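You operate a simulated robot arm through the tools that you are given. There is no shell and no other tool. Be economical: measure what you need, move in short steps, check, and stop when the job is done.

Carry out the task below with a simulated two-armed robot. There is one attempt and no reset: what you move stays moved.

Task
Cap bays two and three and set each knob by its display.
Fine: Full at 80 %, Empty at 0 %.

Only the result counts: the job must be done as asked and must still hold three seconds after the hand-in. Knocking over, shifting, dropping, spilling or breaking anything else fails it. Lids that push on must go on centred and level and be pressed home; caps that screw on are set level and turned clockwise until they are tight.

Robot
Two 7-joint arms with two-finger parallel grippers on one trunk, on a base that drives. Base frame: it is fixed to the floor where the robot stands at the start and does not move with it; the origin is under the middle of the robot, x ahead of it, y to its left, z up. Units: mm, rad, N and s.
The left shoulder is at the start at [57, 182, 1164], the right one opposite. With the tool pointing down near the work surface each hand reaches from about 100 to 720 mm from the robot's upright axis, wherever it stands, measured 20 degrees to its own side. Places, roughly: bay three display [500, -500, 1000]; bay two display [500, -100, 1000]; cyl 2 dial [500, -100, 1000]; cyl 3 dial [500, -500, 1000]. Payload 3.91 kg a hand.
Tool frame (each hand has its own): the origin (TCP) lies between the finger pads and is the grasp point; the fingertips stand 30 mm ahead of it; z points along the fingers, y is the line along which they close. Largest opening 110 mm; finger width 20, thickness 10; the body of the gripper, 48 by 112 mm, starts 55 mm behind the TCP.
Orientation is that of the tool frame in the base frame, as a unit quaternion [w, x, y, z]. With the fingers straight down and closing along the base's y, the tool's x points along the base's -x, its y along +y and its z along -z.

Tools
- The arms move only by the tool arm_command. It takes "left_increments", "right_increments" or both (then of equal length, played together; a hand with none holds still); each is a list of rows, each an object (a shift or turn left out is 0, a gripper value left out holds the last) with "linear": the shift along the base's x, y, z in mm, a list of three; "rotation": the turn, a rotation vector about the base's x, y, z in rad, a list of three; "hand": the gripper command, from -1 (fully open) to 1 (shut), values between in proportion. In form: [{"linear": [tx, ty, tz], "rotation": [ax, ay, az], "hand": hand}, ...]. A call has 1 to 8 rows; each row is the pose to reach, as a shift and turn from the pose commanded when the call began. Rows are played at 5 a second. More than 50 mm and 0.15 rad between two rows, or a gripper value outside its range, and nothing of the call is played. Where a pose cannot be reached the arm comes as near as it can. A force on the tool above 40 N (or 10 N above the force at the start of the call, whichever is more), or a blocked arm, ends the call early, and 0.2 s more pass. The fingers move at their own pace (about 72 mm/s each) and stop on an object; they squeeze with about 43 N. The grip force told is the motor's: it shows also when the fingers shut on nothing. Time passes only in rows, and 0.2 s behind the last, so rows that repeat a pose let the fingers close. The reply holds the time, the measured pose of the TCP, the force on the tool along the base axes, the opening and the grip force, in the units named above and with some noise, with the torque about the TCP (base axes, N m) and any sound that the robot's microphone picked up, and new pictures: "show" is both (left out), scene, wrist or none (wrist: the cameras of the hands that moved).
- Cameras (640 x 400 px; columns grow to the right, rows downward): "scene" is now at [176.7, -41.7, 1408.9]; the picture's right is [-0.39, -0.92, 0.00], its down [-0.00, 0.00, -1.00] and it looks along [0.92, -0.39, -0.00] (base axes); focal length 214 px, centre (320, 200). "left" rides on the left gripper at [73, -17, -103] in its tool frame; the picture's right is [0.23, 0.97, 0.00], its down [-0.76, 0.18, -0.62] and it looks along [-0.61, 0.14, 0.78] (tool axes); focal length 222 px, centre (320, 200). "right" rides on the right gripper at [73, 17, -103] in its tool frame; the picture's right is [-0.23, 0.97, 0.00], its down [-0.76, -0.18, -0.62] and it looks along [-0.61, -0.14, 0.78] (tool axes); focal length 222 px, centre (320, 200). There is no depth. A picture from a camera that has moved, and an enlarged one, comes with that camera's place and axes in the base frame and with its lens. The place of the scene camera against the robot may be out by one fixed shift of up to 18 mm in any direction.
- lift_body(by): slides the trunk up (or, below 0, down) by that many mm; the arms and the scene camera ride with it, the base frame stays. It gives what a move gives, with no picture.
- drive_base(legs): drives the robot by 1 to 6 legs, each [ahead, left, turn to the left] in mm, mm and rad, along the robot's own axes; the way and the turn of a leg run together, so that a leg with both is an arc; at most 1500 mm and 3.142 rad a leg. The arms and the cameras ride along, it lands a little off, and it stops where it bumps. It gives what a move gives, and a new picture of the scene camera.
- pan_tilt(pan, tilt): turns the head with the scene camera to pan (to the left, within 1.396 rad either way) and tilt (down, from -0.506 to 1.204), counted from straight ahead of the robot. It gives what a move gives, and a new picture of the scene camera.
- inspect(camera, box): a new picture of the part [left, top, right, bottom] of that camera's present view, enlarged. It takes no simulated time.
- close_job(): hands the job in; it is judged then, once.

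Go step by step. Nothing tells you exact positions but the pictures and the camera data: compare them with the known pose of the tool, close in by small moves and look again before you grip or let go. The budget is 120 turns and 260 pictures, counting those below and the enlarged ones. Unless the task says otherwise, let go and move clear before handing in.

The tools are called after ">>>" as name(argument=value, ...) on one line, values as JSON. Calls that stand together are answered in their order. arm_command: Moves the arms, as the interface text tells. Its arguments: {"type":"object","properties":{"left_increments":{"type":"array"},"right_increments":{"type":"array"},"show":{"type":"string","enum":["both","scene","wrist","none"]}},"required":[]} The other tools are called the same way: lift_body (by) slides the trunk up or down; drive_base (legs) drives the base; pan_tilt (pan, tilt) turns the head that bears the scene camera; inspect (camera, box) takes an enlarged picture of a part of a camera's view; close_job () hands the job in.

At the start:

```text
time: 0.0
left_ee_pos: [297.4, -44.2, 1401.8]
left_ee_rot: [-0.003, -0.001, 1.0, -0.003]
left_ft_force: [-0.5, 0.0, 0.5]
left_wrist_torque: [0.01, 0.0, -0.01]
left_width: 110.1
left_grip_force: 0.1
right_ee_pos: [311.7, -411.9, 1000.4]
right_ee_rot: [0.0, 0.001, 1.0, 0.0]
right_ft_force: [0.4, 0.6, 0.0]
right_wrist_torque: [0.02, 0.0, -0.02]
right_width: 109.9
right_grip_force: 0.1
trunk travel left (down, up): [-425.0, 89.0]
robot x, y, heading: [0.1, 1.3, 0.004]
head pan, tilt: [-0.852, 0.773]
```

scene: 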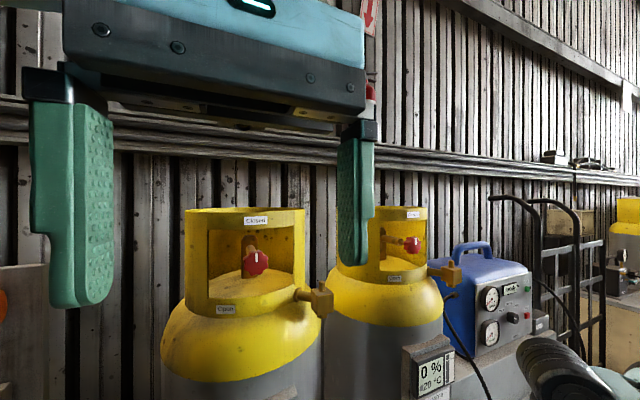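
right: 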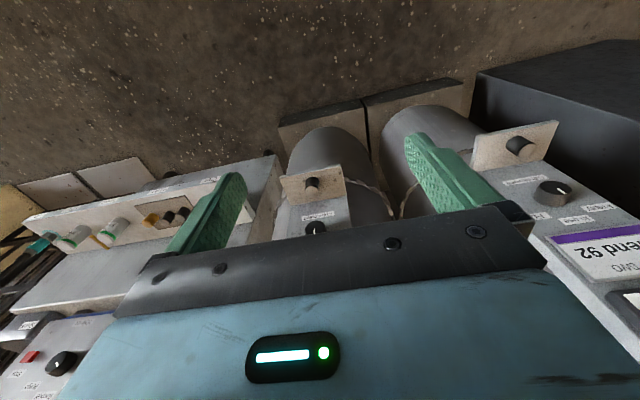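
left: 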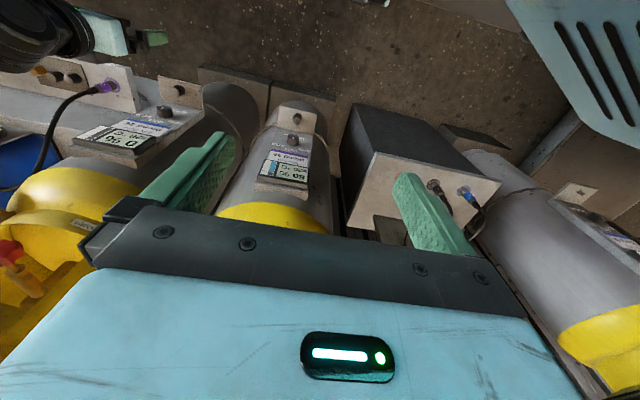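

I see cylinders in front with displays, dials and valves; I first look around with the head to find the bays and labels.

>>> pan_tilt(pan=-0.4, tilt=0.6)

>>> inspect(camera="right", box=[250, 90, 640, 320])

>>> inspect(camera="left", box=[0, 40, 340, 240])

```text
time: 0.9
left_ee_pos: [299.1, -43.9, 1402.7]
left_ee_rot: [-0.006, -0.002, 1.0, -0.004]
left_ft_force: [0.3, 0.9, -0.8]
left_wrist_torque: [0.01, -0.02, -0.01]
left_width: 110.1
left_grip_force: 0.2
right_ee_pos: [311.4, -411.5, 999.7]
right_ee_rot: [0.0, 0.001, 1.0, 0.0]
right_ft_force: [0.5, 0.3, 0.4]
right_wrist_torque: [-0.01, -0.02, 0.02]
right_width: 110.1
right_grip_force: 0.0
trunk travel left (down, up): [-425.0, 89.0]
robot x, y, heading: [-3.0, -2.1, 0.004]
head pan, tilt: [-0.4, 0.6]
camera scene: at [179.5, -37.7, 1404.1], right [-0.34, -0.94, 0.0], down [-0.05, 0.02, -1.0], along [0.94, -0.34, -0.05], focal length 214 px, centre (320, 200)
```

scene: 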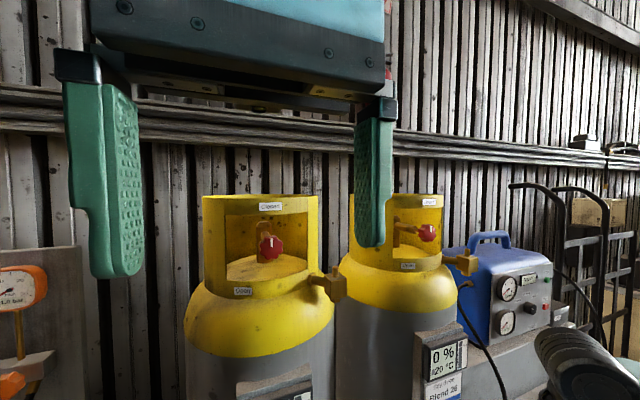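

```text
1.64 times, centred on (445, 205) of right
camera zoom: at [240.3, -395.0, 1102.5], right [0.23, 0.97, 0.0], down [0.76, -0.18, 0.62], along [0.61, -0.14, -0.78], focal length 364 px, centre (115, 192)
```

zoom: 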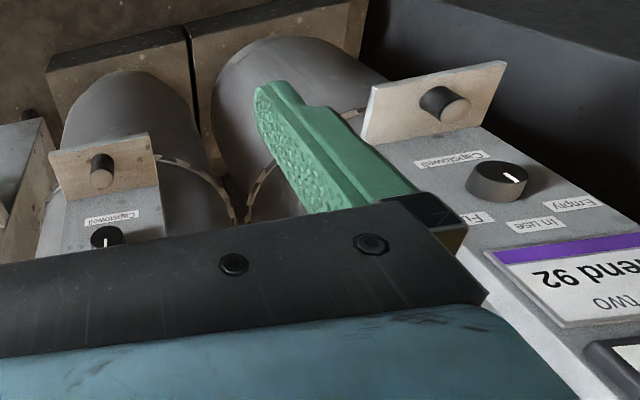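

```text
1.88 times, centred on (170, 140) of left
camera zoom: at [227.7, -59.5, 1505.2], right [-0.23, 0.97, 0.0], down [0.77, 0.19, 0.61], along [0.6, 0.14, -0.79], focal length 418 px, centre (602, 313)
```

zoom: 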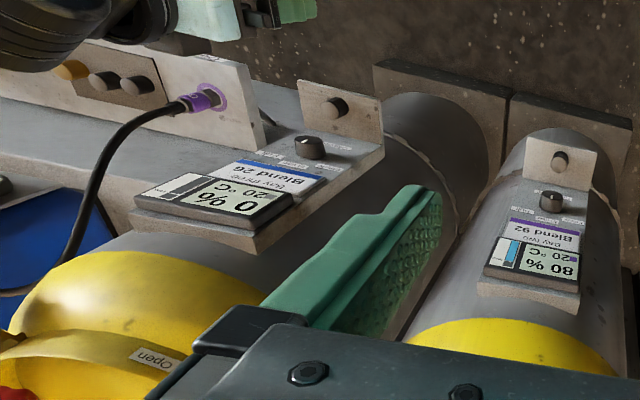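

The pictures of the wrist cameras are upside down. Bay three shows 0 %, bay two 80 %; I enlarge the panels and look lower with the head.

>>> inspect(camera="left", box=[230, 90, 340, 160])

>>> inspect(camera="left", box=[60, 70, 220, 170])

>>> inspect(camera="right", box=[460, 100, 640, 212])

>>> pan_tilt(pan=-0.4, tilt=1.1)

```text
5.71 times, centred on (285, 125) of left
camera zoom: at [227.7, -59.5, 1505.2], right [-0.23, 0.97, 0.0], down [0.77, 0.19, 0.61], along [0.6, 0.14, -0.79], focal length 1269 px, centre (520, 629)
```

zoom: 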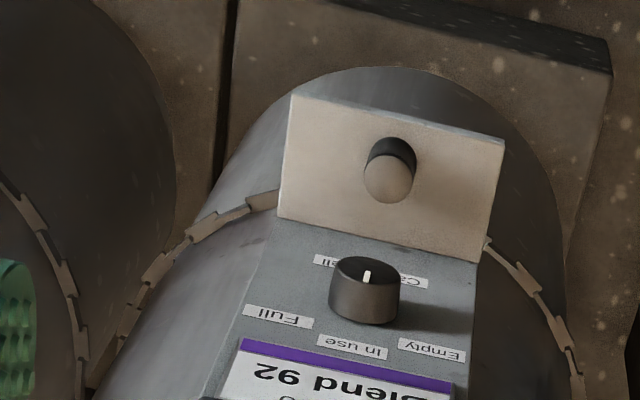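

```text
4.00 times, centred on (140, 120) of left
camera zoom: at [227.7, -59.5, 1505.2], right [-0.23, 0.97, 0.0], down [0.77, 0.19, 0.61], along [0.6, 0.14, -0.79], focal length 888 px, centre (1040, 520)
```

zoom: 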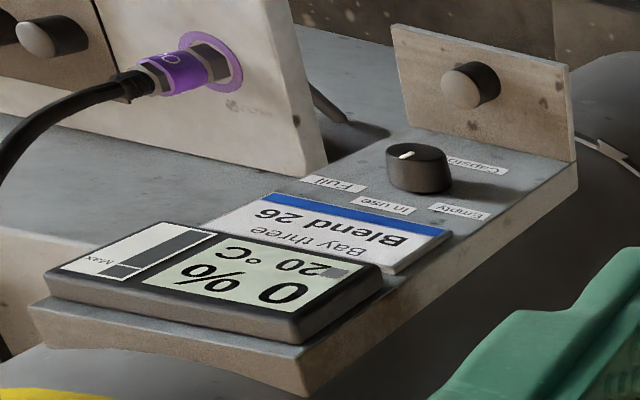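

```text
3.56 times, centred on (550, 156) of right
camera zoom: at [240.3, -395.0, 1102.5], right [0.23, 0.97, 0.0], down [0.76, -0.18, 0.62], along [0.61, -0.14, -0.78], focal length 790 px, centre (-498, 356)
```

zoom: 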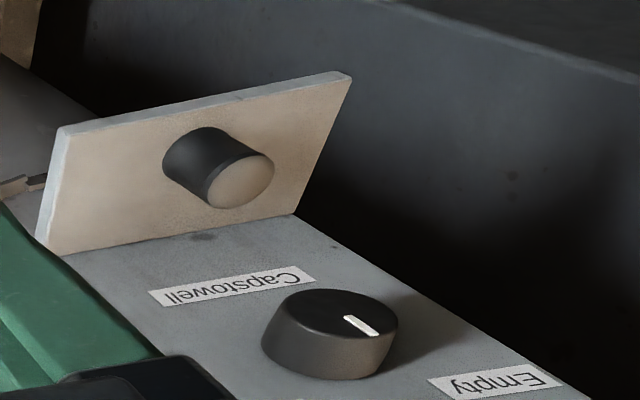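

```text
time: 1.8
left_ee_pos: [299.9, -44.0, 1401.1]
left_ee_rot: [-0.006, 0.0, 1.0, -0.003]
left_ft_force: [-1.1, 0.3, -0.1]
left_wrist_torque: [0.02, 0.0, -0.01]
left_width: 110.1
left_grip_force: 0.1
right_ee_pos: [311.8, -411.9, 999.8]
right_ee_rot: [-0.001, 0.001, 1.0, 0.0]
right_ft_force: [-0.5, -0.6, -0.5]
right_wrist_torque: [0.0, -0.01, -0.02]
right_width: 109.8
right_grip_force: 0.1
trunk travel left (down, up): [-425.0, 89.0]
robot x, y, heading: [3.0, 1.0, -0.005]
head pan, tilt: [-0.4, 1.1]
camera scene: at [179.8, -37.5, 1403.7], right [-0.34, -0.94, 0.0], down [-0.06, 0.02, -1.0], along [0.94, -0.34, -0.06], focal length 214 px, centre (320, 200)
```

scene: 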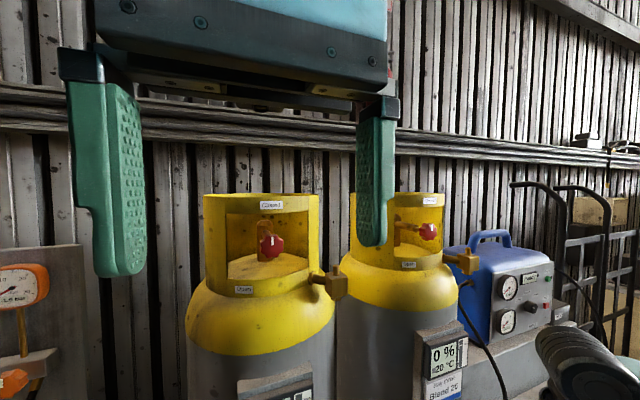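

The cap rests upright on the ledge below each dial, and the brass outlets sit up at the collars. I enlarge those.

>>> inspect(camera="scene", box=[180, 180, 340, 300])

>>> inspect(camera="scene", box=[340, 180, 500, 300])

>>> inspect(camera="scene", box=[200, 280, 600, 400])

>>> pan_tilt(pan=-0.3, tilt=0.3)

```text
3.33 times, centred on (260, 240) of scene
camera zoom: at [179.8, -37.5, 1403.7], right [-0.34, -0.94, 0.0], down [-0.06, 0.02, -1.0], along [0.94, -0.34, -0.06], focal length 715 px, centre (520, 67)
```

zoom: 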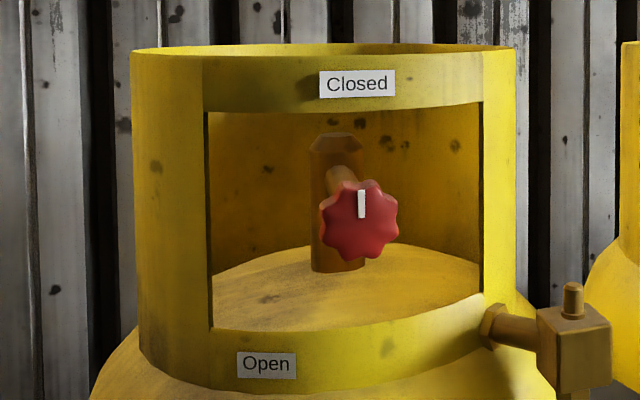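

```text
3.33 times, centred on (420, 240) of scene
camera zoom: at [179.8, -37.5, 1403.7], right [-0.34, -0.94, 0.0], down [-0.06, 0.02, -1.0], along [0.94, -0.34, -0.06], focal length 715 px, centre (-13, 67)
```

zoom: 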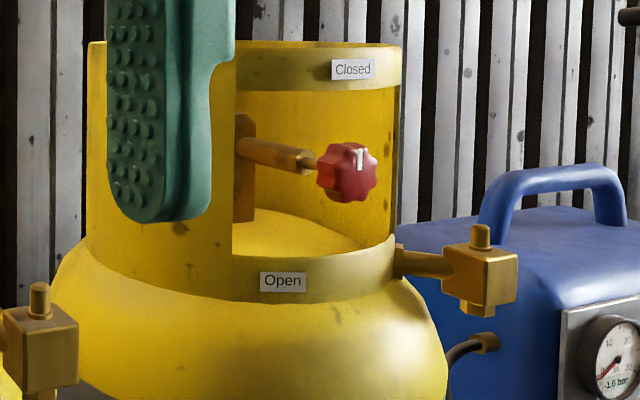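

```text
1.60 times, centred on (400, 340) of scene
camera zoom: at [179.8, -37.5, 1403.7], right [-0.34, -0.94, 0.0], down [-0.06, 0.02, -1.0], along [0.94, -0.34, -0.06], focal length 343 px, centre (192, -24)
```

zoom: 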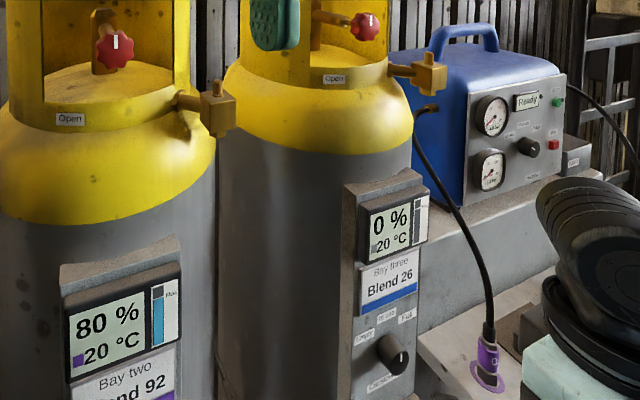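

```text
time: 3.0
left_ee_pos: [298.5, -44.5, 1401.8]
left_ee_rot: [-0.005, -0.001, 1.0, -0.002]
left_ft_force: [0.6, 0.9, -0.9]
left_wrist_torque: [-0.03, 0.02, -0.02]
left_width: 109.9
left_grip_force: 0.0
right_ee_pos: [311.6, -411.8, 1000.8]
right_ee_rot: [0.0, 0.0, 1.0, 0.0]
right_ft_force: [0.0, -0.5, -0.5]
right_wrist_torque: [0.01, -0.02, 0.0]
right_width: 110.1
right_grip_force: 0.1
trunk travel left (down, up): [-425.0, 89.0]
robot x, y, heading: [0.3, -0.8, 0.002]
head pan, tilt: [-0.3, 0.3]
camera scene: at [183.1, -30.1, 1398.4], right [-0.25, -0.97, 0.0], down [-0.11, 0.03, -0.99], along [0.96, -0.25, -0.12], focal length 214 px, centre (320, 200)
```

scene: 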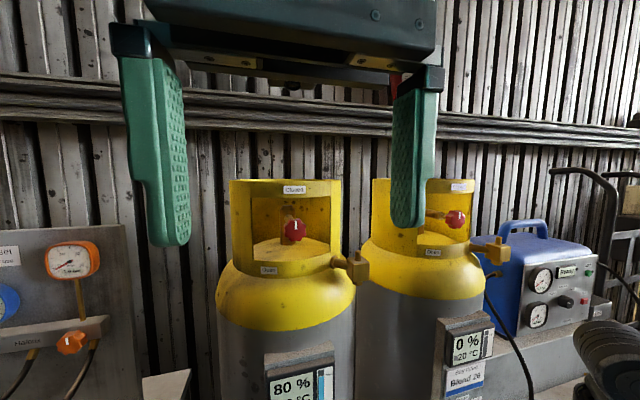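

>>> pan_tilt(pan=-0.35, tilt=0.7)

```text
time: 3.8
left_ee_pos: [298.8, -44.5, 1401.0]
left_ee_rot: [-0.004, -0.001, 1.0, -0.002]
left_ft_force: [-0.3, 0.0, -0.4]
left_wrist_torque: [0.01, 0.03, -0.01]
left_width: 110.1
left_grip_force: 0.1
right_ee_pos: [311.7, -412.3, 1000.7]
right_ee_rot: [0.0, 0.001, 1.0, 0.0]
right_ft_force: [0.3, -0.2, -0.3]
right_wrist_torque: [-0.01, 0.02, 0.02]
right_width: 110.0
right_grip_force: 0.1
trunk travel left (down, up): [-425.0, 89.0]
robot x, y, heading: [-0.6, -3.2, 0.001]
head pan, tilt: [-0.351, 0.7]
camera scene: at [183.1, -30.1, 1398.4], right [-0.25, -0.97, 0.0], down [-0.11, 0.03, -0.99], along [0.96, -0.25, -0.12], focal length 214 px, centre (320, 200)
```

scene: 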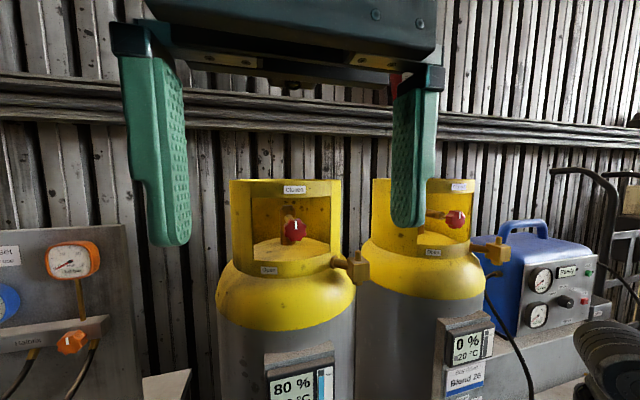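

The head does not follow its command well; I try another command once.

>>> pan_tilt(pan=-0.1, tilt=-0.4)

```text
time: 5.2
left_ee_pos: [296.8, -44.5, 1401.8]
left_ee_rot: [-0.002, 0.0, 1.0, -0.002]
left_ft_force: [-0.1, -0.2, -0.4]
left_wrist_torque: [0.04, -0.02, 0.04]
left_width: 110.3
left_grip_force: 0.0
right_ee_pos: [312.4, -413.3, 999.9]
right_ee_rot: [0.0, 0.001, 1.0, 0.0]
right_ft_force: [0.3, 0.8, 0.1]
right_wrist_torque: [-0.02, -0.01, -0.01]
right_width: 110.0
right_grip_force: 0.0
trunk travel left (down, up): [-425.0, 89.0]
robot x, y, heading: [-2.9, -1.5, 0.002]
head pan, tilt: [-0.099, -0.4]
camera scene: at [166.6, -13.9, 1442.1], right [-0.1, -0.99, 0.0], down [0.39, -0.04, -0.92], along [0.92, -0.09, 0.39], focal length 214 px, centre (320, 200)
```

scene: 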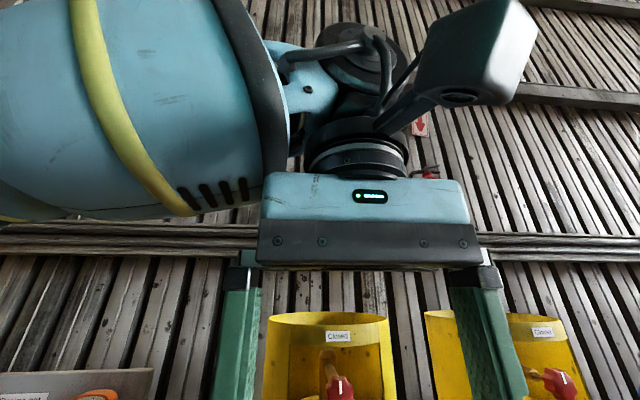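

The left arm sits right in front of the head and blocks it; I move it off to the left.

>>> arm_command(left_increments=[{"linear": [0, 45, 0]}, {"linear": [0, 90, 0]}, {"linear": [0, 135, 0]}, {"linear": [0, 180, 0]}, {"linear": [0, 225, 0]}, {"linear": [0, 260, 0]}], show="none")

>>> pan_tilt(pan=-0.4, tilt=0.7)

```text
time: 6.6
left_ee_pos: [303.3, 190.6, 1354.8]
left_ee_rot: [-0.002, -0.001, 1.0, -0.003]
left_ft_force: [0.9, 0.4, -0.2]
left_wrist_torque: [-0.06, -0.03, -0.03]
left_width: 109.9
left_grip_force: 0.0
left hand out of reach, approached as far as the arm can: row 3, 4, 5, 6
right_ee_pos: [309.8, -412.1, 1000.3]
right_ee_rot: [0.0, 0.002, 1.0, 0.0]
right_ft_force: [0.1, -0.3, -0.3]
right_wrist_torque: [0.01, 0.0, -0.02]
right_width: 109.9
right_grip_force: 0.0
trunk travel left (down, up): [-425.0, 89.0]
robot x, y, heading: [2.6, 4.0, 0.001]
head pan, tilt: [-0.099, -0.4]
```

```text
time: 7.9
left_ee_pos: [302.3, 190.3, 1355.0]
left_ee_rot: [-0.002, -0.001, 1.0, -0.003]
left_ft_force: [0.6, 0.1, 0.4]
left_wrist_torque: [0.01, 0.01, -0.02]
left_width: 109.9
left_grip_force: 0.1
right_ee_pos: [312.2, -411.5, 999.3]
right_ee_rot: [0.001, 0.001, 1.0, -0.001]
right_ft_force: [-1.1, 0.0, -1.5]
right_wrist_torque: [0.03, 0.0, 0.0]
right_width: 110.0
right_grip_force: 0.0
trunk travel left (down, up): [-425.0, 89.0]
robot x, y, heading: [1.1, 1.5, -0.002]
head pan, tilt: [-0.4, 0.7]
camera scene: at [172.1, -39.6, 1345.3], right [-0.39, -0.92, 0.0], down [-0.59, 0.25, -0.77], along [0.71, -0.3, -0.64], focal length 214 px, centre (320, 200)
```

scene: 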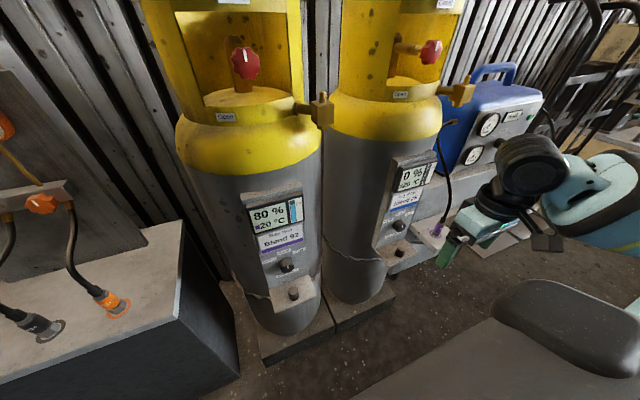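

The head is free now. I enlarge both panels and the outlets.

>>> inspect(camera="scene", box=[230, 190, 330, 320])

>>> inspect(camera="scene", box=[360, 150, 460, 280])

>>> inspect(camera="scene", box=[280, 70, 340, 140])

>>> inspect(camera="scene", box=[420, 60, 490, 130])

```text
3.08 times, centred on (280, 255) of scene
camera zoom: at [172.1, -39.6, 1345.3], right [-0.39, -0.92, 0.0], down [-0.59, 0.25, -0.77], along [0.71, -0.3, -0.64], focal length 660 px, centre (443, 31)
```

zoom: 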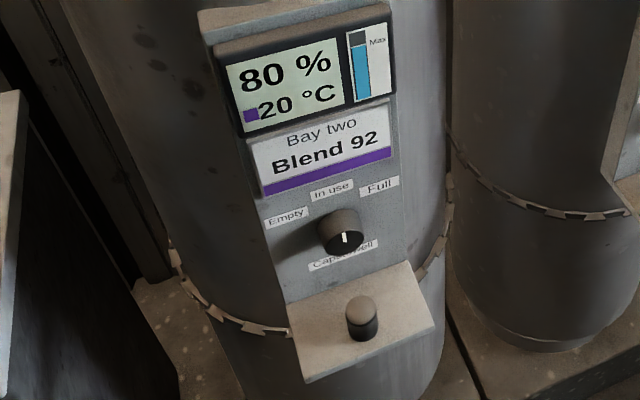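

```text
3.08 times, centred on (410, 215) of scene
camera zoom: at [172.1, -39.6, 1345.3], right [-0.39, -0.92, 0.0], down [-0.59, 0.25, -0.77], along [0.71, -0.3, -0.64], focal length 660 px, centre (43, 154)
```

zoom: 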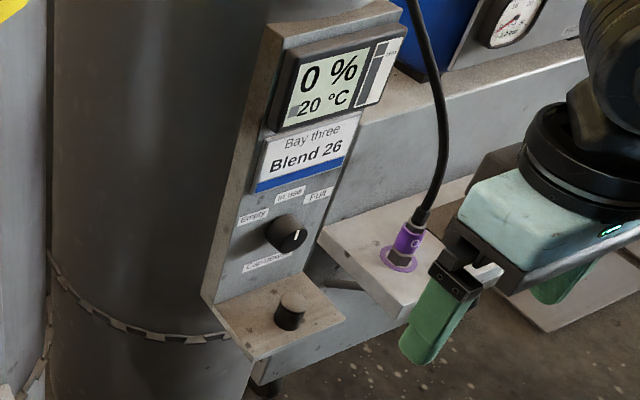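

```text
5.71 times, centred on (310, 105) of scene
camera zoom: at [172.1, -39.6, 1345.3], right [-0.39, -0.92, 0.0], down [-0.59, 0.25, -0.77], along [0.71, -0.3, -0.64], focal length 1226 px, centre (377, 743)
```

zoom: 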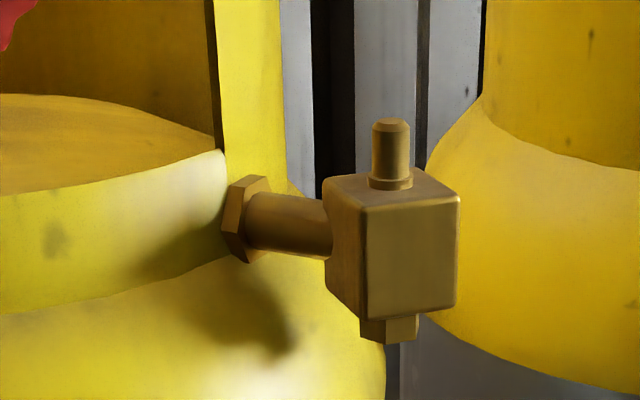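

```text
5.71 times, centred on (455, 95) of scene
camera zoom: at [172.1, -39.6, 1345.3], right [-0.39, -0.92, 0.0], down [-0.59, 0.25, -0.77], along [0.71, -0.3, -0.64], focal length 1226 px, centre (-451, 800)
```

zoom: 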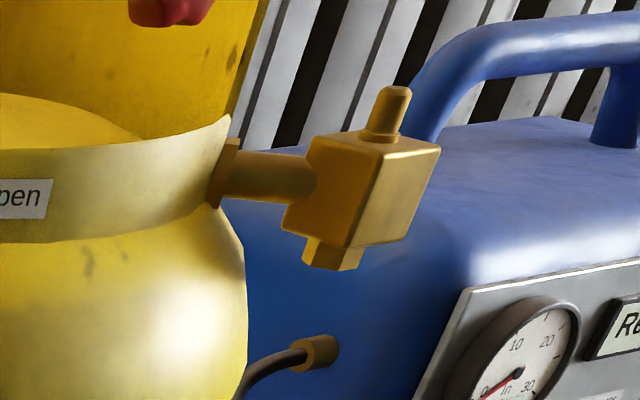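

I take cap 2 to be near [489, -92, 740], cap 3 near [486, -468, 735], and the upright outlet stubs near [568, -212, 1225] and [568, -588, 1225]. I drive the robot right so both bays are well within reach.

>>> drive_base(legs=[[0, -150, 0]])

```text
time: 9.8
left_ee_pos: [301.0, 40.6, 1354.8]
left_ee_rot: [-0.002, -0.002, 1.0, -0.004]
left_ft_force: [0.3, 0.6, -0.3]
left_wrist_torque: [-0.01, -0.03, -0.02]
left_width: 110.0
left_grip_force: 0.1
right_ee_pos: [311.6, -562.2, 1000.5]
right_ee_rot: [0.0, 0.0, 1.0, 0.001]
right_ft_force: [0.2, 0.0, -0.1]
right_wrist_torque: [-0.01, 0.0, 0.0]
right_width: 109.8
right_grip_force: 0.1
trunk travel left (down, up): [-425.0, 89.0]
robot x, y, heading: [1.7, -154.8, 0.002]
head pan, tilt: [-0.4, 0.7]
camera scene: at [172.2, -189.7, 1345.3], right [-0.39, -0.92, 0.0], down [-0.59, 0.25, -0.76], along [0.7, -0.3, -0.64], focal length 214 px, centre (320, 200)
```

scene: 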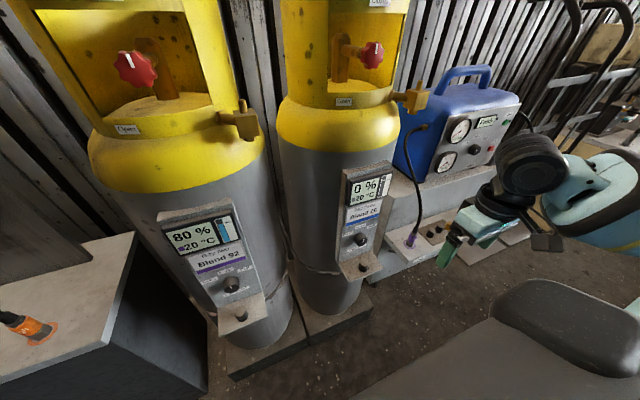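

>>> drive_base(legs=[[0, -140, 0]])

>>> pan_tilt(pan=0.0, tilt=0.6)

```text
time: 11.7
left_ee_pos: [302.5, -100.6, 1355.4]
left_ee_rot: [-0.002, -0.001, 1.0, -0.003]
left_ft_force: [0.4, -0.2, 1.1]
left_wrist_torque: [0.04, 0.02, 0.01]
left_width: 110.1
left_grip_force: 0.0
right_ee_pos: [311.7, -702.3, 1000.5]
right_ee_rot: [0.0, -0.001, 1.0, 0.0]
right_ft_force: [0.6, -0.5, -0.1]
right_wrist_torque: [-0.01, -0.02, 0.0]
right_width: 110.0
right_grip_force: 0.1
trunk travel left (down, up): [-425.0, 89.0]
robot x, y, heading: [1.6, -287.1, 0.001]
head pan, tilt: [-0.4, 0.7]
camera scene: at [172.3, -329.9, 1345.3], right [-0.39, -0.92, 0.0], down [-0.59, 0.25, -0.76], along [0.71, -0.3, -0.64], focal length 214 px, centre (320, 200)
```

scene: 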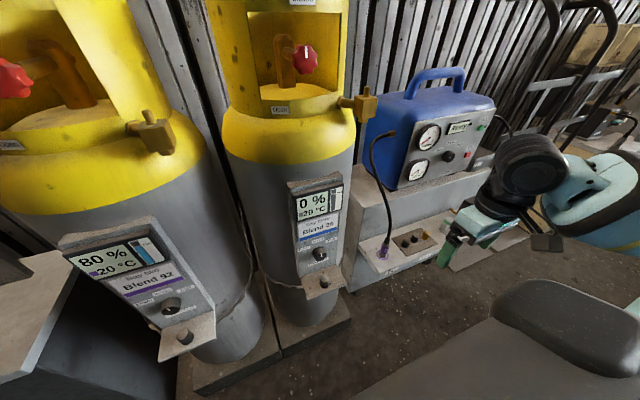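

```text
time: 12.6
left_ee_pos: [301.8, -100.2, 1355.7]
left_ee_rot: [-0.001, -0.002, 1.0, -0.004]
left_ft_force: [-2.0, 4.5, -1.1]
left_wrist_torque: [-0.6, -0.2, -0.55]
left_width: 110.2
left_grip_force: 0.1
right_ee_pos: [312.2, -702.5, 1000.9]
right_ee_rot: [0.0, 0.0, 1.0, 0.001]
right_ft_force: [-0.4, 0.0, -0.5]
right_wrist_torque: [0.0, 0.0, -0.02]
right_width: 110.3
right_grip_force: 0.1
trunk travel left (down, up): [-425.0, 89.0]
robot x, y, heading: [-0.6, -292.8, 0.001]
head pan, tilt: [0.0, 0.6]
camera scene: at [182.3, -298.0, 1353.6], right [-0.01, -1.0, 0.0], down [-0.57, 0.01, -0.82], along [0.82, -0.01, -0.57], focal length 214 px, centre (320, 200)
```

scene: 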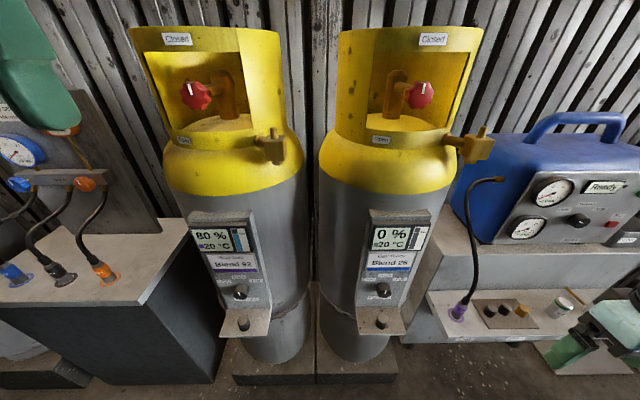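

Both bays are now well framed. I move the right hand in front of bay three and the left hand a bit left, then lower the trunk.

>>> arm_command(right_increments=[{"linear": [-5, 45, 0]}, {"linear": [-10, 90, 0]}, {"linear": [-15, 135, 0]}, {"linear": [-20, 180, 0]}, {"linear": [-30, 222, 0]}], left_increments=[{"linear": [0, 30, -10]}, {"linear": [0, 60, -20]}, {"linear": [0, 90, -40]}, {"linear": [0, 110, -60]}, {"linear": [0, 120, -80]}], show="none")

>>> lift_body(by=-200)

>>> pan_tilt(pan=0.0, tilt=0.6)

>>> inspect(camera="right", box=[0, 0, 640, 400])

```text
time: 13.8
left_ee_pos: [302.9, 18.0, 1268.6]
left_ee_rot: [-0.002, -0.001, 1.0, -0.006]
left_ft_force: [0.2, 0.4, -0.3]
left_wrist_torque: [-0.02, 0.0, -0.02]
left_width: 110.0
left_grip_force: 0.0
left hand out of reach, approached as far as the arm can: row 1, 2, 3, 4, 5
right_ee_pos: [301.4, -472.0, 1003.4]
right_ee_rot: [-0.002, 0.0, 1.0, 0.0]
right_ft_force: [-0.3, 0.2, -0.2]
right_wrist_torque: [-0.02, 0.02, -0.04]
right_width: 110.0
right_grip_force: 0.1
right hand out of reach, approached as far as the arm can: row 3, 4, 5
trunk travel left (down, up): [-425.0, 89.0]
robot x, y, heading: [2.9, -290.3, 0.001]
head pan, tilt: [0.0, 0.6]
```

```text
time: 16.0
left_ee_pos: [360.3, 16.0, 1012.2]
left_ee_rot: [-0.117, -0.002, 0.993, -0.003]
left_ft_force: [-0.3, 0.2, 0.1]
left_wrist_torque: [0.0, 0.01, -0.01]
left_width: 110.2
left_grip_force: 0.1
right_ee_pos: [297.2, -473.8, 751.9]
right_ee_rot: [-0.117, 0.0, 0.993, 0.0]
right_ft_force: [-0.6, -0.6, -0.5]
right_wrist_torque: [-0.03, 0.01, -0.02]
right_width: 110.1
right_grip_force: 0.0
trunk travel left (down, up): [-225.0, 289.0]
robot x, y, heading: [2.3, -288.0, -0.003]
head pan, tilt: [0.0, 0.6]
```

```text
time: 16.6
left_ee_pos: [359.6, 15.1, 1012.3]
left_ee_rot: [-0.117, -0.002, 0.993, -0.003]
left_ft_force: [0.5, -0.5, -0.3]
left_wrist_torque: [0.0, 0.0, -0.04]
left_width: 110.0
left_grip_force: 0.1
right_ee_pos: [295.8, -474.3, 752.4]
right_ee_rot: [-0.116, 0.0, 0.993, -0.001]
right_ft_force: [0.5, 0.0, 0.3]
right_wrist_torque: [0.01, 0.03, -0.02]
right_width: 110.2
right_grip_force: 0.0
trunk travel left (down, up): [-225.0, 289.0]
robot x, y, heading: [2.9, -287.5, -0.0]
head pan, tilt: [0.0, 0.6]
camera scene: at [248.4, -296.7, 1142.5], right [0.0, -1.0, 0.0], down [-0.56, 0.0, -0.83], along [0.83, 0.0, -0.56], focal length 214 px, centre (320, 200)
```

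scene: 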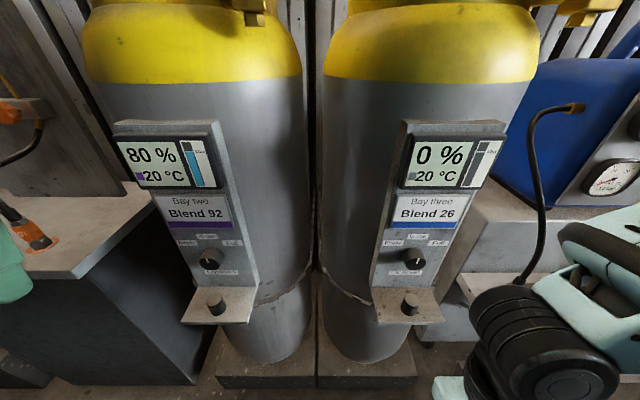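

```text
1.00 times, centred on (320, 200) of right (not enlarged: the box is as wide or as high as the picture)
camera zoom: at [251.9, -457.2, 869.3], right [0.22, 0.97, -0.05], down [0.89, -0.18, 0.43], along [0.41, -0.14, -0.9], focal length 222 px, centre (320, 200)
```

zoom: 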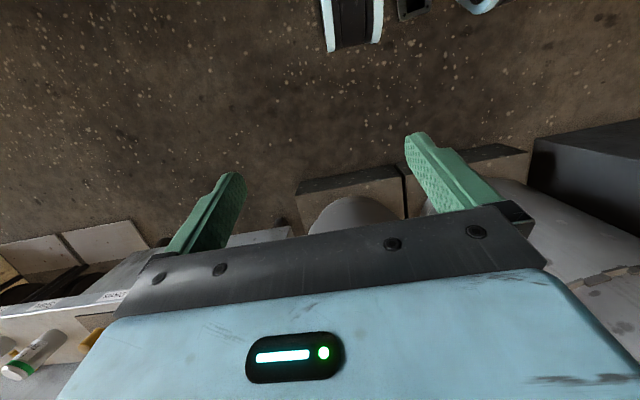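

The tool pitched as the trunk lowered (leaning trunk). I enlarge the two panels from this better viewpoint.

>>> inspect(camera="scene", box=[360, 220, 460, 330])

>>> inspect(camera="scene", box=[160, 220, 270, 330])

>>> arm_command(right_increments=[{"linear": [-10, 0, 15], "rotation": [0, -0.14, 0]}, {"linear": [-20, 0, 30], "rotation": [0, -0.28, 0]}, {"linear": [-30, 0, 45], "rotation": [0, -0.42, 0]}, {"linear": [-40, 0, 60], "rotation": [0, -0.56, 0]}, {"linear": [-50, 0, 75], "rotation": [0, -0.7, 0]}, {"linear": [-50, 0, 90], "rotation": [0, -0.84, 0]}, {"linear": [-50, 0, 90], "rotation": [0, -0.98, 0]}, {"linear": [-50, 0, 90], "rotation": [0, -1.12, 0]}])

```text
3.64 times, centred on (410, 275) of scene
camera zoom: at [248.4, -296.7, 1142.5], right [0.0, -1.0, 0.0], down [-0.56, 0.0, -0.83], along [0.83, 0.0, -0.56], focal length 780 px, centre (-7, -73)
```

zoom: 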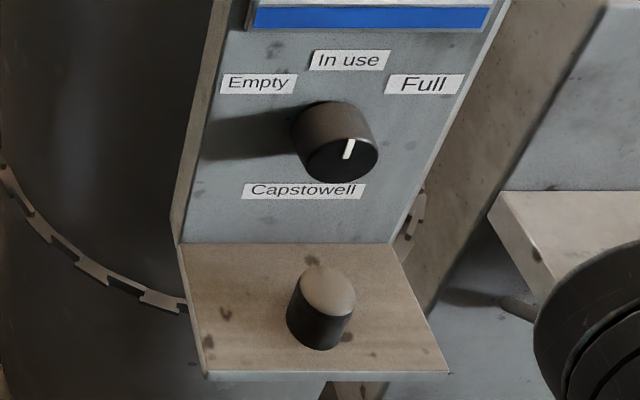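

```text
3.64 times, centred on (215, 275) of scene
camera zoom: at [248.4, -296.7, 1142.5], right [0.0, -1.0, 0.0], down [-0.56, 0.0, -0.83], along [0.83, 0.0, -0.56], focal length 780 px, centre (702, -73)
```

zoom: 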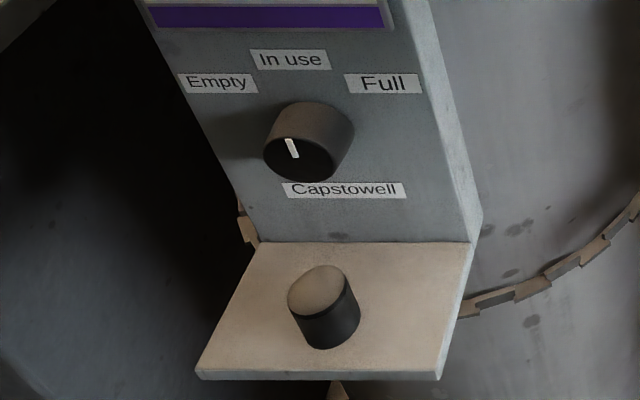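

```text
time: 18.4
left_ee_pos: [360.7, 14.6, 1012.1]
left_ee_rot: [-0.118, -0.003, 0.993, -0.004]
left_ft_force: [0.8, -0.1, 0.3]
left_wrist_torque: [0.02, -0.02, 0.03]
left_width: 110.1
left_grip_force: 0.1
right_ee_pos: [417.2, -403.9, 974.4]
right_ee_rot: [0.428, 0.001, 0.904, -0.002]
right_ft_force: [1.3, 0.4, 0.3]
right_wrist_torque: [-0.01, -0.01, -0.04]
right_width: 110.4
right_grip_force: 0.0
right hand out of reach, approached as far as the arm can: row 1, 2, 3, 4, 5, 6, 7, 8
trunk travel left (down, up): [-225.0, 289.0]
robot x, y, heading: [-0.4, -290.1, 0.005]
head pan, tilt: [0.0, 0.6]
camera scene: at [248.7, -296.8, 1142.4], right [0.0, -1.0, 0.0], down [-0.57, 0.0, -0.82], along [0.82, 0.0, -0.57], focal length 214 px, centre (320, 200)
camera right: at [292.5, -386.9, 982.2], right [0.15, 0.97, 0.17], down [0.0, -0.18, 0.98], along [0.99, -0.14, -0.03], focal length 222 px, centre (320, 200)
```

scene: 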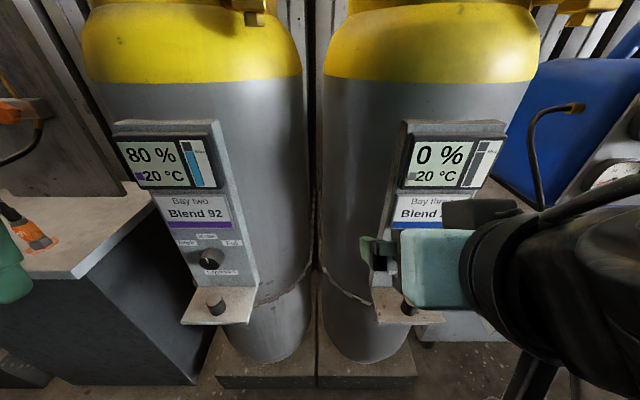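
right: 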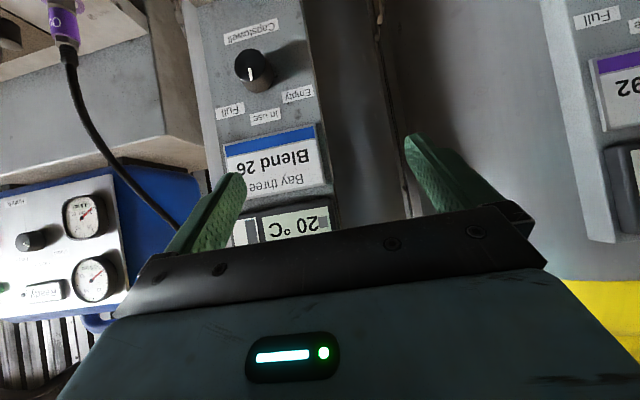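

The hand came out near the display at a good 51° pitch. The dial 3 seems near [470, -447, 862]. I lower the hand in short steps, staying back, to look at the cap.

>>> arm_command(right_increments=[{"linear": [-20, -15, 0]}, {"linear": [-35, -30, -25]}, {"linear": [-45, -45, -60]}, {"linear": [-45, -50, -95]}, {"linear": [-45, -50, -125]}])

```text
time: 19.6
left_ee_pos: [360.4, 14.5, 1012.2]
left_ee_rot: [-0.119, -0.003, 0.993, -0.004]
left_ft_force: [-0.3, 0.2, 0.6]
left_wrist_torque: [0.01, 0.02, 0.02]
left_width: 110.1
left_grip_force: 0.1
right_ee_pos: [466.5, -416.9, 857.6]
right_ee_rot: [0.428, 0.001, 0.904, -0.001]
right_ft_force: [0.1, -0.6, -0.3]
right_wrist_torque: [0.02, 0.03, 0.0]
right_width: 110.1
right_grip_force: 0.0
right hand out of reach, approached as far as the arm can: row 1, 2, 3, 4, 5
trunk travel left (down, up): [-225.0, 289.0]
robot x, y, heading: [-2.3, -291.7, 0.001]
head pan, tilt: [0.0, 0.6]
camera scene: at [249.1, -297.1, 1142.3], right [0.0, -1.0, 0.0], down [-0.57, 0.0, -0.82], along [0.82, 0.0, -0.57], focal length 214 px, centre (320, 200)
camera right: at [342.2, -400.5, 866.5], right [0.15, 0.97, 0.17], down [0.0, -0.18, 0.98], along [0.99, -0.14, -0.03], focal length 222 px, centre (320, 200)
```

scene: 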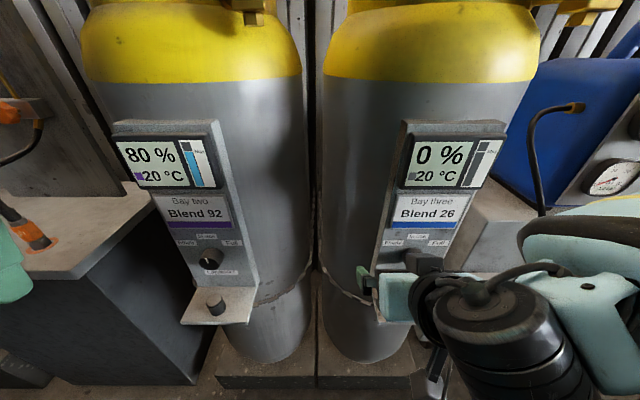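
right: 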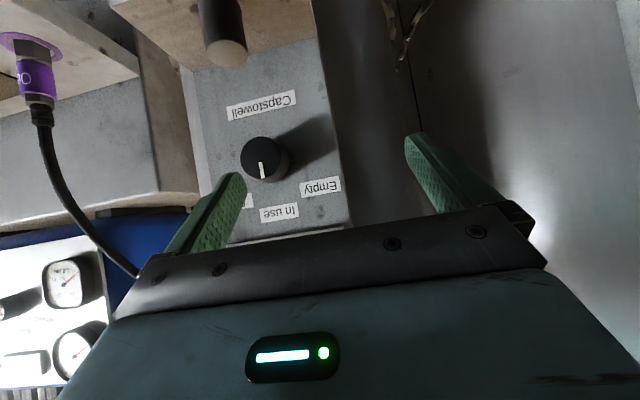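

The robot stands too close for the pitched hand (the arm is folded). I back the base off 200 mm.

>>> drive_base(legs=[[-200, 0, 0]])

>>> inspect(camera="right", box=[0, 0, 640, 400])

```text
time: 21.2
left_ee_pos: [157.4, 15.9, 1012.2]
left_ee_rot: [-0.118, -0.004, 0.993, -0.003]
left_ft_force: [0.6, 0.5, -0.5]
left_wrist_torque: [-0.01, 0.03, -0.01]
left_width: 110.0
left_grip_force: 0.0
right_ee_pos: [264.2, -415.6, 858.7]
right_ee_rot: [0.428, -0.001, 0.904, 0.0]
right_ft_force: [-0.3, 0.4, 0.2]
right_wrist_torque: [-0.01, -0.02, -0.01]
right_width: 110.3
right_grip_force: 0.1
trunk travel left (down, up): [-225.0, 289.0]
robot x, y, heading: [-200.1, -288.8, -0.001]
head pan, tilt: [0.0, 0.6]
camera scene: at [46.3, -296.6, 1142.7], right [0.0, -1.0, 0.0], down [-0.56, 0.0, -0.83], along [0.83, 0.0, -0.56], focal length 214 px, centre (320, 200)
```

scene: 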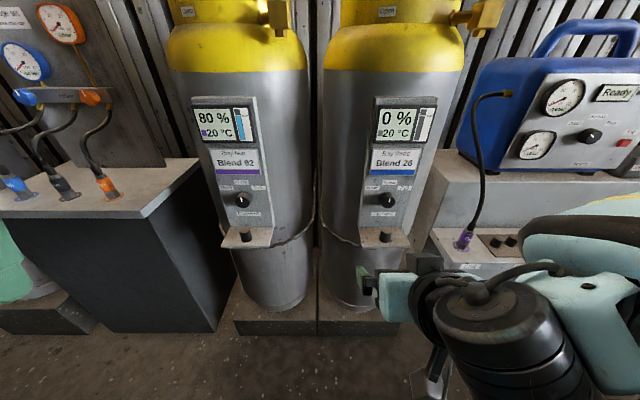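

```text
1.00 times, centred on (320, 200) of right (not enlarged: the box is as wide or as high as the picture)
camera zoom: at [139.9, -399.8, 867.4], right [0.14, 0.97, 0.17], down [0.0, -0.18, 0.98], along [0.99, -0.14, -0.03], focal length 222 px, centre (320, 200)
```

zoom: 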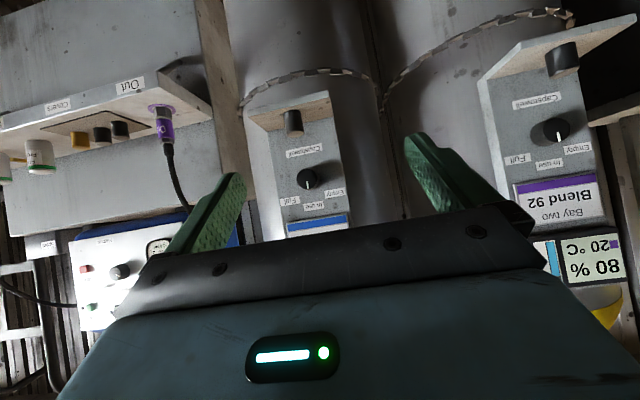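

I now see a tray labelled "Covers" on the machine as well; I enlarge it and the panels.

>>> inspect(camera="right", box=[0, 60, 200, 190])

>>> inspect(camera="right", box=[240, 80, 370, 210])

>>> inspect(camera="right", box=[480, 20, 630, 190])

>>> inspect(camera="scene", box=[210, 170, 430, 260])

```text
3.08 times, centred on (100, 125) of right
camera zoom: at [139.9, -399.8, 867.4], right [0.14, 0.97, 0.17], down [0.0, -0.18, 0.98], along [0.99, -0.14, -0.03], focal length 684 px, centre (997, 431)
```

zoom: 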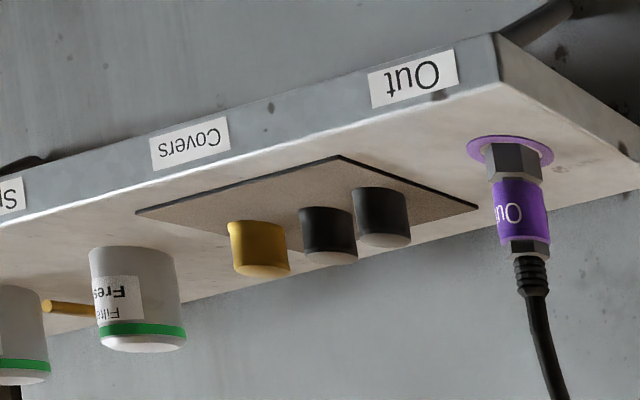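

```text
3.08 times, centred on (305, 145) of right
camera zoom: at [139.9, -399.8, 867.4], right [0.14, 0.97, 0.17], down [0.0, -0.18, 0.98], along [0.99, -0.14, -0.03], focal length 684 px, centre (366, 369)
```

zoom: 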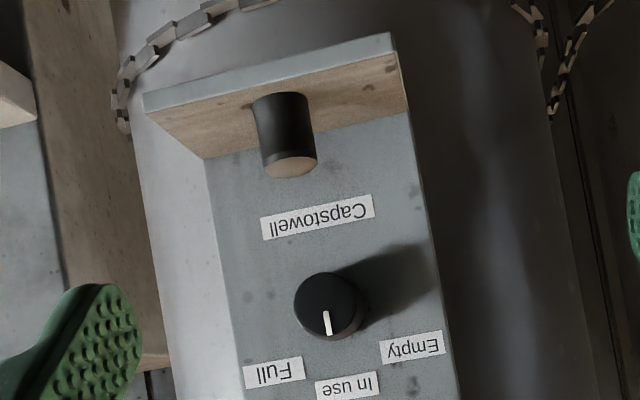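

```text
2.35 times, centred on (555, 105) of right
camera zoom: at [139.9, -399.8, 867.4], right [0.14, 0.97, 0.17], down [0.0, -0.18, 0.98], along [0.99, -0.14, -0.03], focal length 523 px, centre (-233, 424)
```

zoom: 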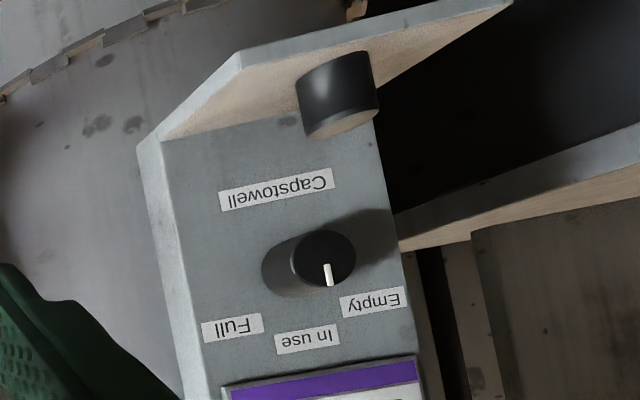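

```text
2.91 times, centred on (320, 215) of scene
camera zoom: at [46.3, -296.6, 1142.7], right [0.0, -1.0, 0.0], down [-0.56, 0.0, -0.83], along [0.83, 0.0, -0.56], focal length 624 px, centre (320, 156)
```

zoom: 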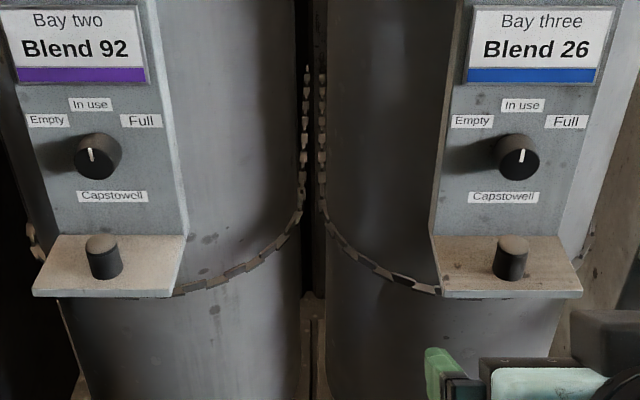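

My wrist-camera triangulation puts cap 3's top at about [493, -470, 744] (30 mm wide, ~35 high) and dial 3's face at [500, -464, 822]. I go to a pre-grasp in front of the cap.

>>> arm_command(right_increments=[{"linear": [25, -12, -28], "rotation": [0, -0.1, 0]}, {"linear": [50, -24, -56], "rotation": [0, -0.197, 0]}, {"linear": [80, -36, -84], "rotation": [0, -0.197, 0]}, {"linear": [110, -48, -105], "rotation": [0, -0.197, 0]}, {"linear": [146, -54, -119], "rotation": [0, -0.197, 0]}])

```text
time: 22.4
left_ee_pos: [157.5, 15.6, 1013.0]
left_ee_rot: [-0.119, -0.003, 0.993, -0.003]
left_ft_force: [-0.7, -0.5, 0.0]
left_wrist_torque: [-0.01, 0.01, 0.0]
left_width: 110.1
left_grip_force: 0.1
right_ee_pos: [412.1, -471.9, 738.8]
right_ee_rot: [0.515, -0.001, 0.857, -0.001]
right_ft_force: [0.4, 0.2, -1.4]
right_wrist_torque: [-0.01, -0.02, -0.03]
right_width: 109.9
right_grip_force: 0.0
trunk travel left (down, up): [-225.0, 289.0]
robot x, y, heading: [-199.2, -291.5, 0.004]
head pan, tilt: [0.0, 0.6]
camera scene: at [47.4, -296.6, 1142.4], right [0.0, -1.0, 0.0], down [-0.57, 0.0, -0.82], along [0.82, 0.0, -0.57], focal length 214 px, centre (320, 200)
camera right: at [288.1, -454.5, 722.6], right [0.11, 0.97, 0.2], down [-0.19, -0.18, 0.97], along [0.98, -0.14, 0.17], focal length 222 px, centre (320, 200)
```

scene: 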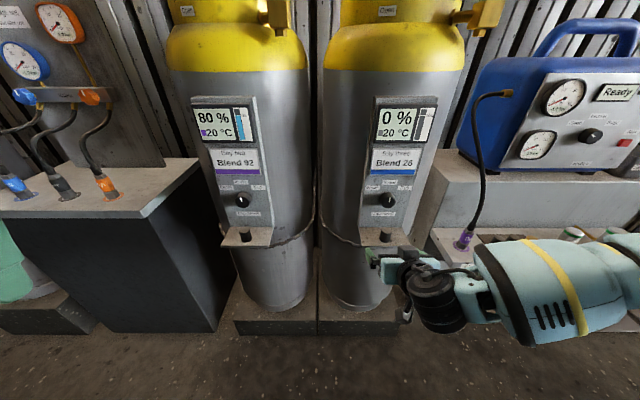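
right: 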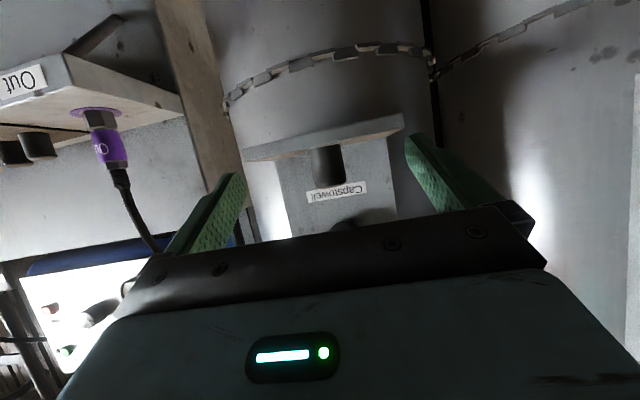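

>>> inspect(camera="right", box=[240, 100, 420, 220])

```text
3.33 times, centred on (330, 160) of right
camera zoom: at [288.1, -454.5, 722.6], right [0.11, 0.97, 0.2], down [-0.19, -0.18, 0.97], along [0.98, -0.14, 0.17], focal length 740 px, centre (287, 333)
```

zoom: 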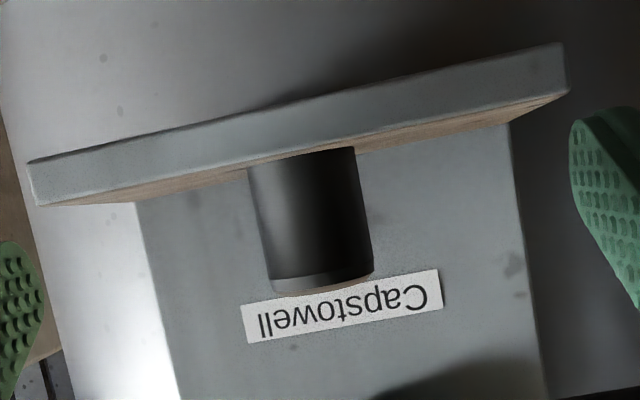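

Cap 3 lies at y ≈ -470.5, ledge top ≈ 712. I slide forward around the cap.

>>> arm_command(right_increments=[{"linear": [35, 0.5, 0]}, {"linear": [69, 1, 0]}, {"linear": [69, 1, 0]}], show="wrist")

>>> inspect(camera="scene", box=[350, 180, 450, 270])

```text
time: 23.2
left_ee_pos: [157.7, 15.2, 1013.6]
left_ee_rot: [-0.117, -0.003, 0.993, -0.004]
left_ft_force: [0.0, -0.3, 0.1]
left_wrist_torque: [-0.03, 0.02, -0.01]
left_width: 110.0
left_grip_force: 0.1
right_ee_pos: [481.0, -470.1, 740.1]
right_ee_rot: [0.514, 0.0, 0.858, -0.001]
right_ft_force: [-0.1, -0.8, -0.2]
right_wrist_torque: [-0.03, 0.02, -0.02]
right_width: 109.8
right_grip_force: 0.0
trunk travel left (down, up): [-225.0, 289.0]
robot x, y, heading: [-199.2, -289.8, 0.008]
head pan, tilt: [0.0, 0.6]
camera right: at [356.3, -453.1, 723.7], right [0.11, 0.97, 0.2], down [-0.19, -0.18, 0.97], along [0.98, -0.14, 0.17], focal length 222 px, centre (320, 200)
```

right: 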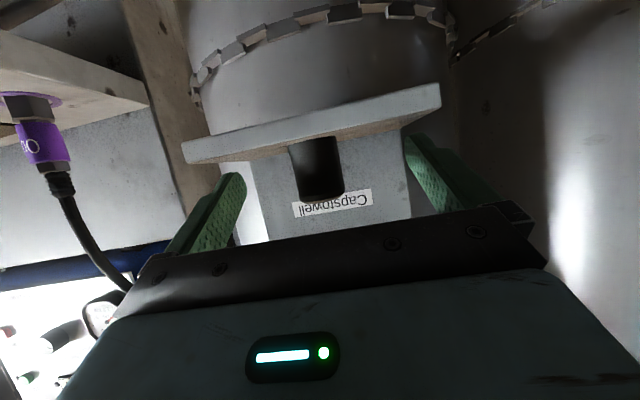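

```text
4.44 times, centred on (400, 225) of scene
camera zoom: at [46.8, -296.7, 1142.6], right [0.0, -1.0, 0.0], down [-0.56, 0.0, -0.83], along [0.83, 0.0, -0.56], focal length 953 px, centre (-36, 89)
```

zoom: 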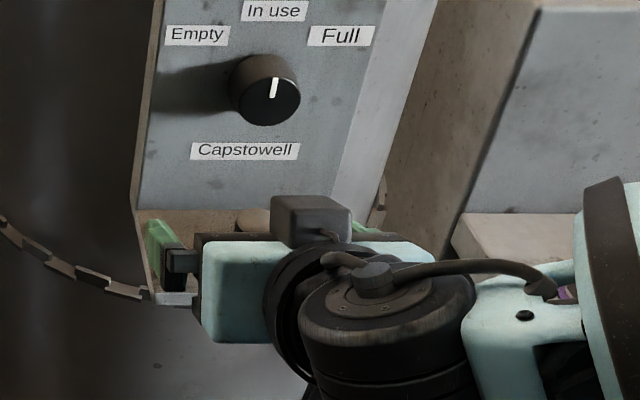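

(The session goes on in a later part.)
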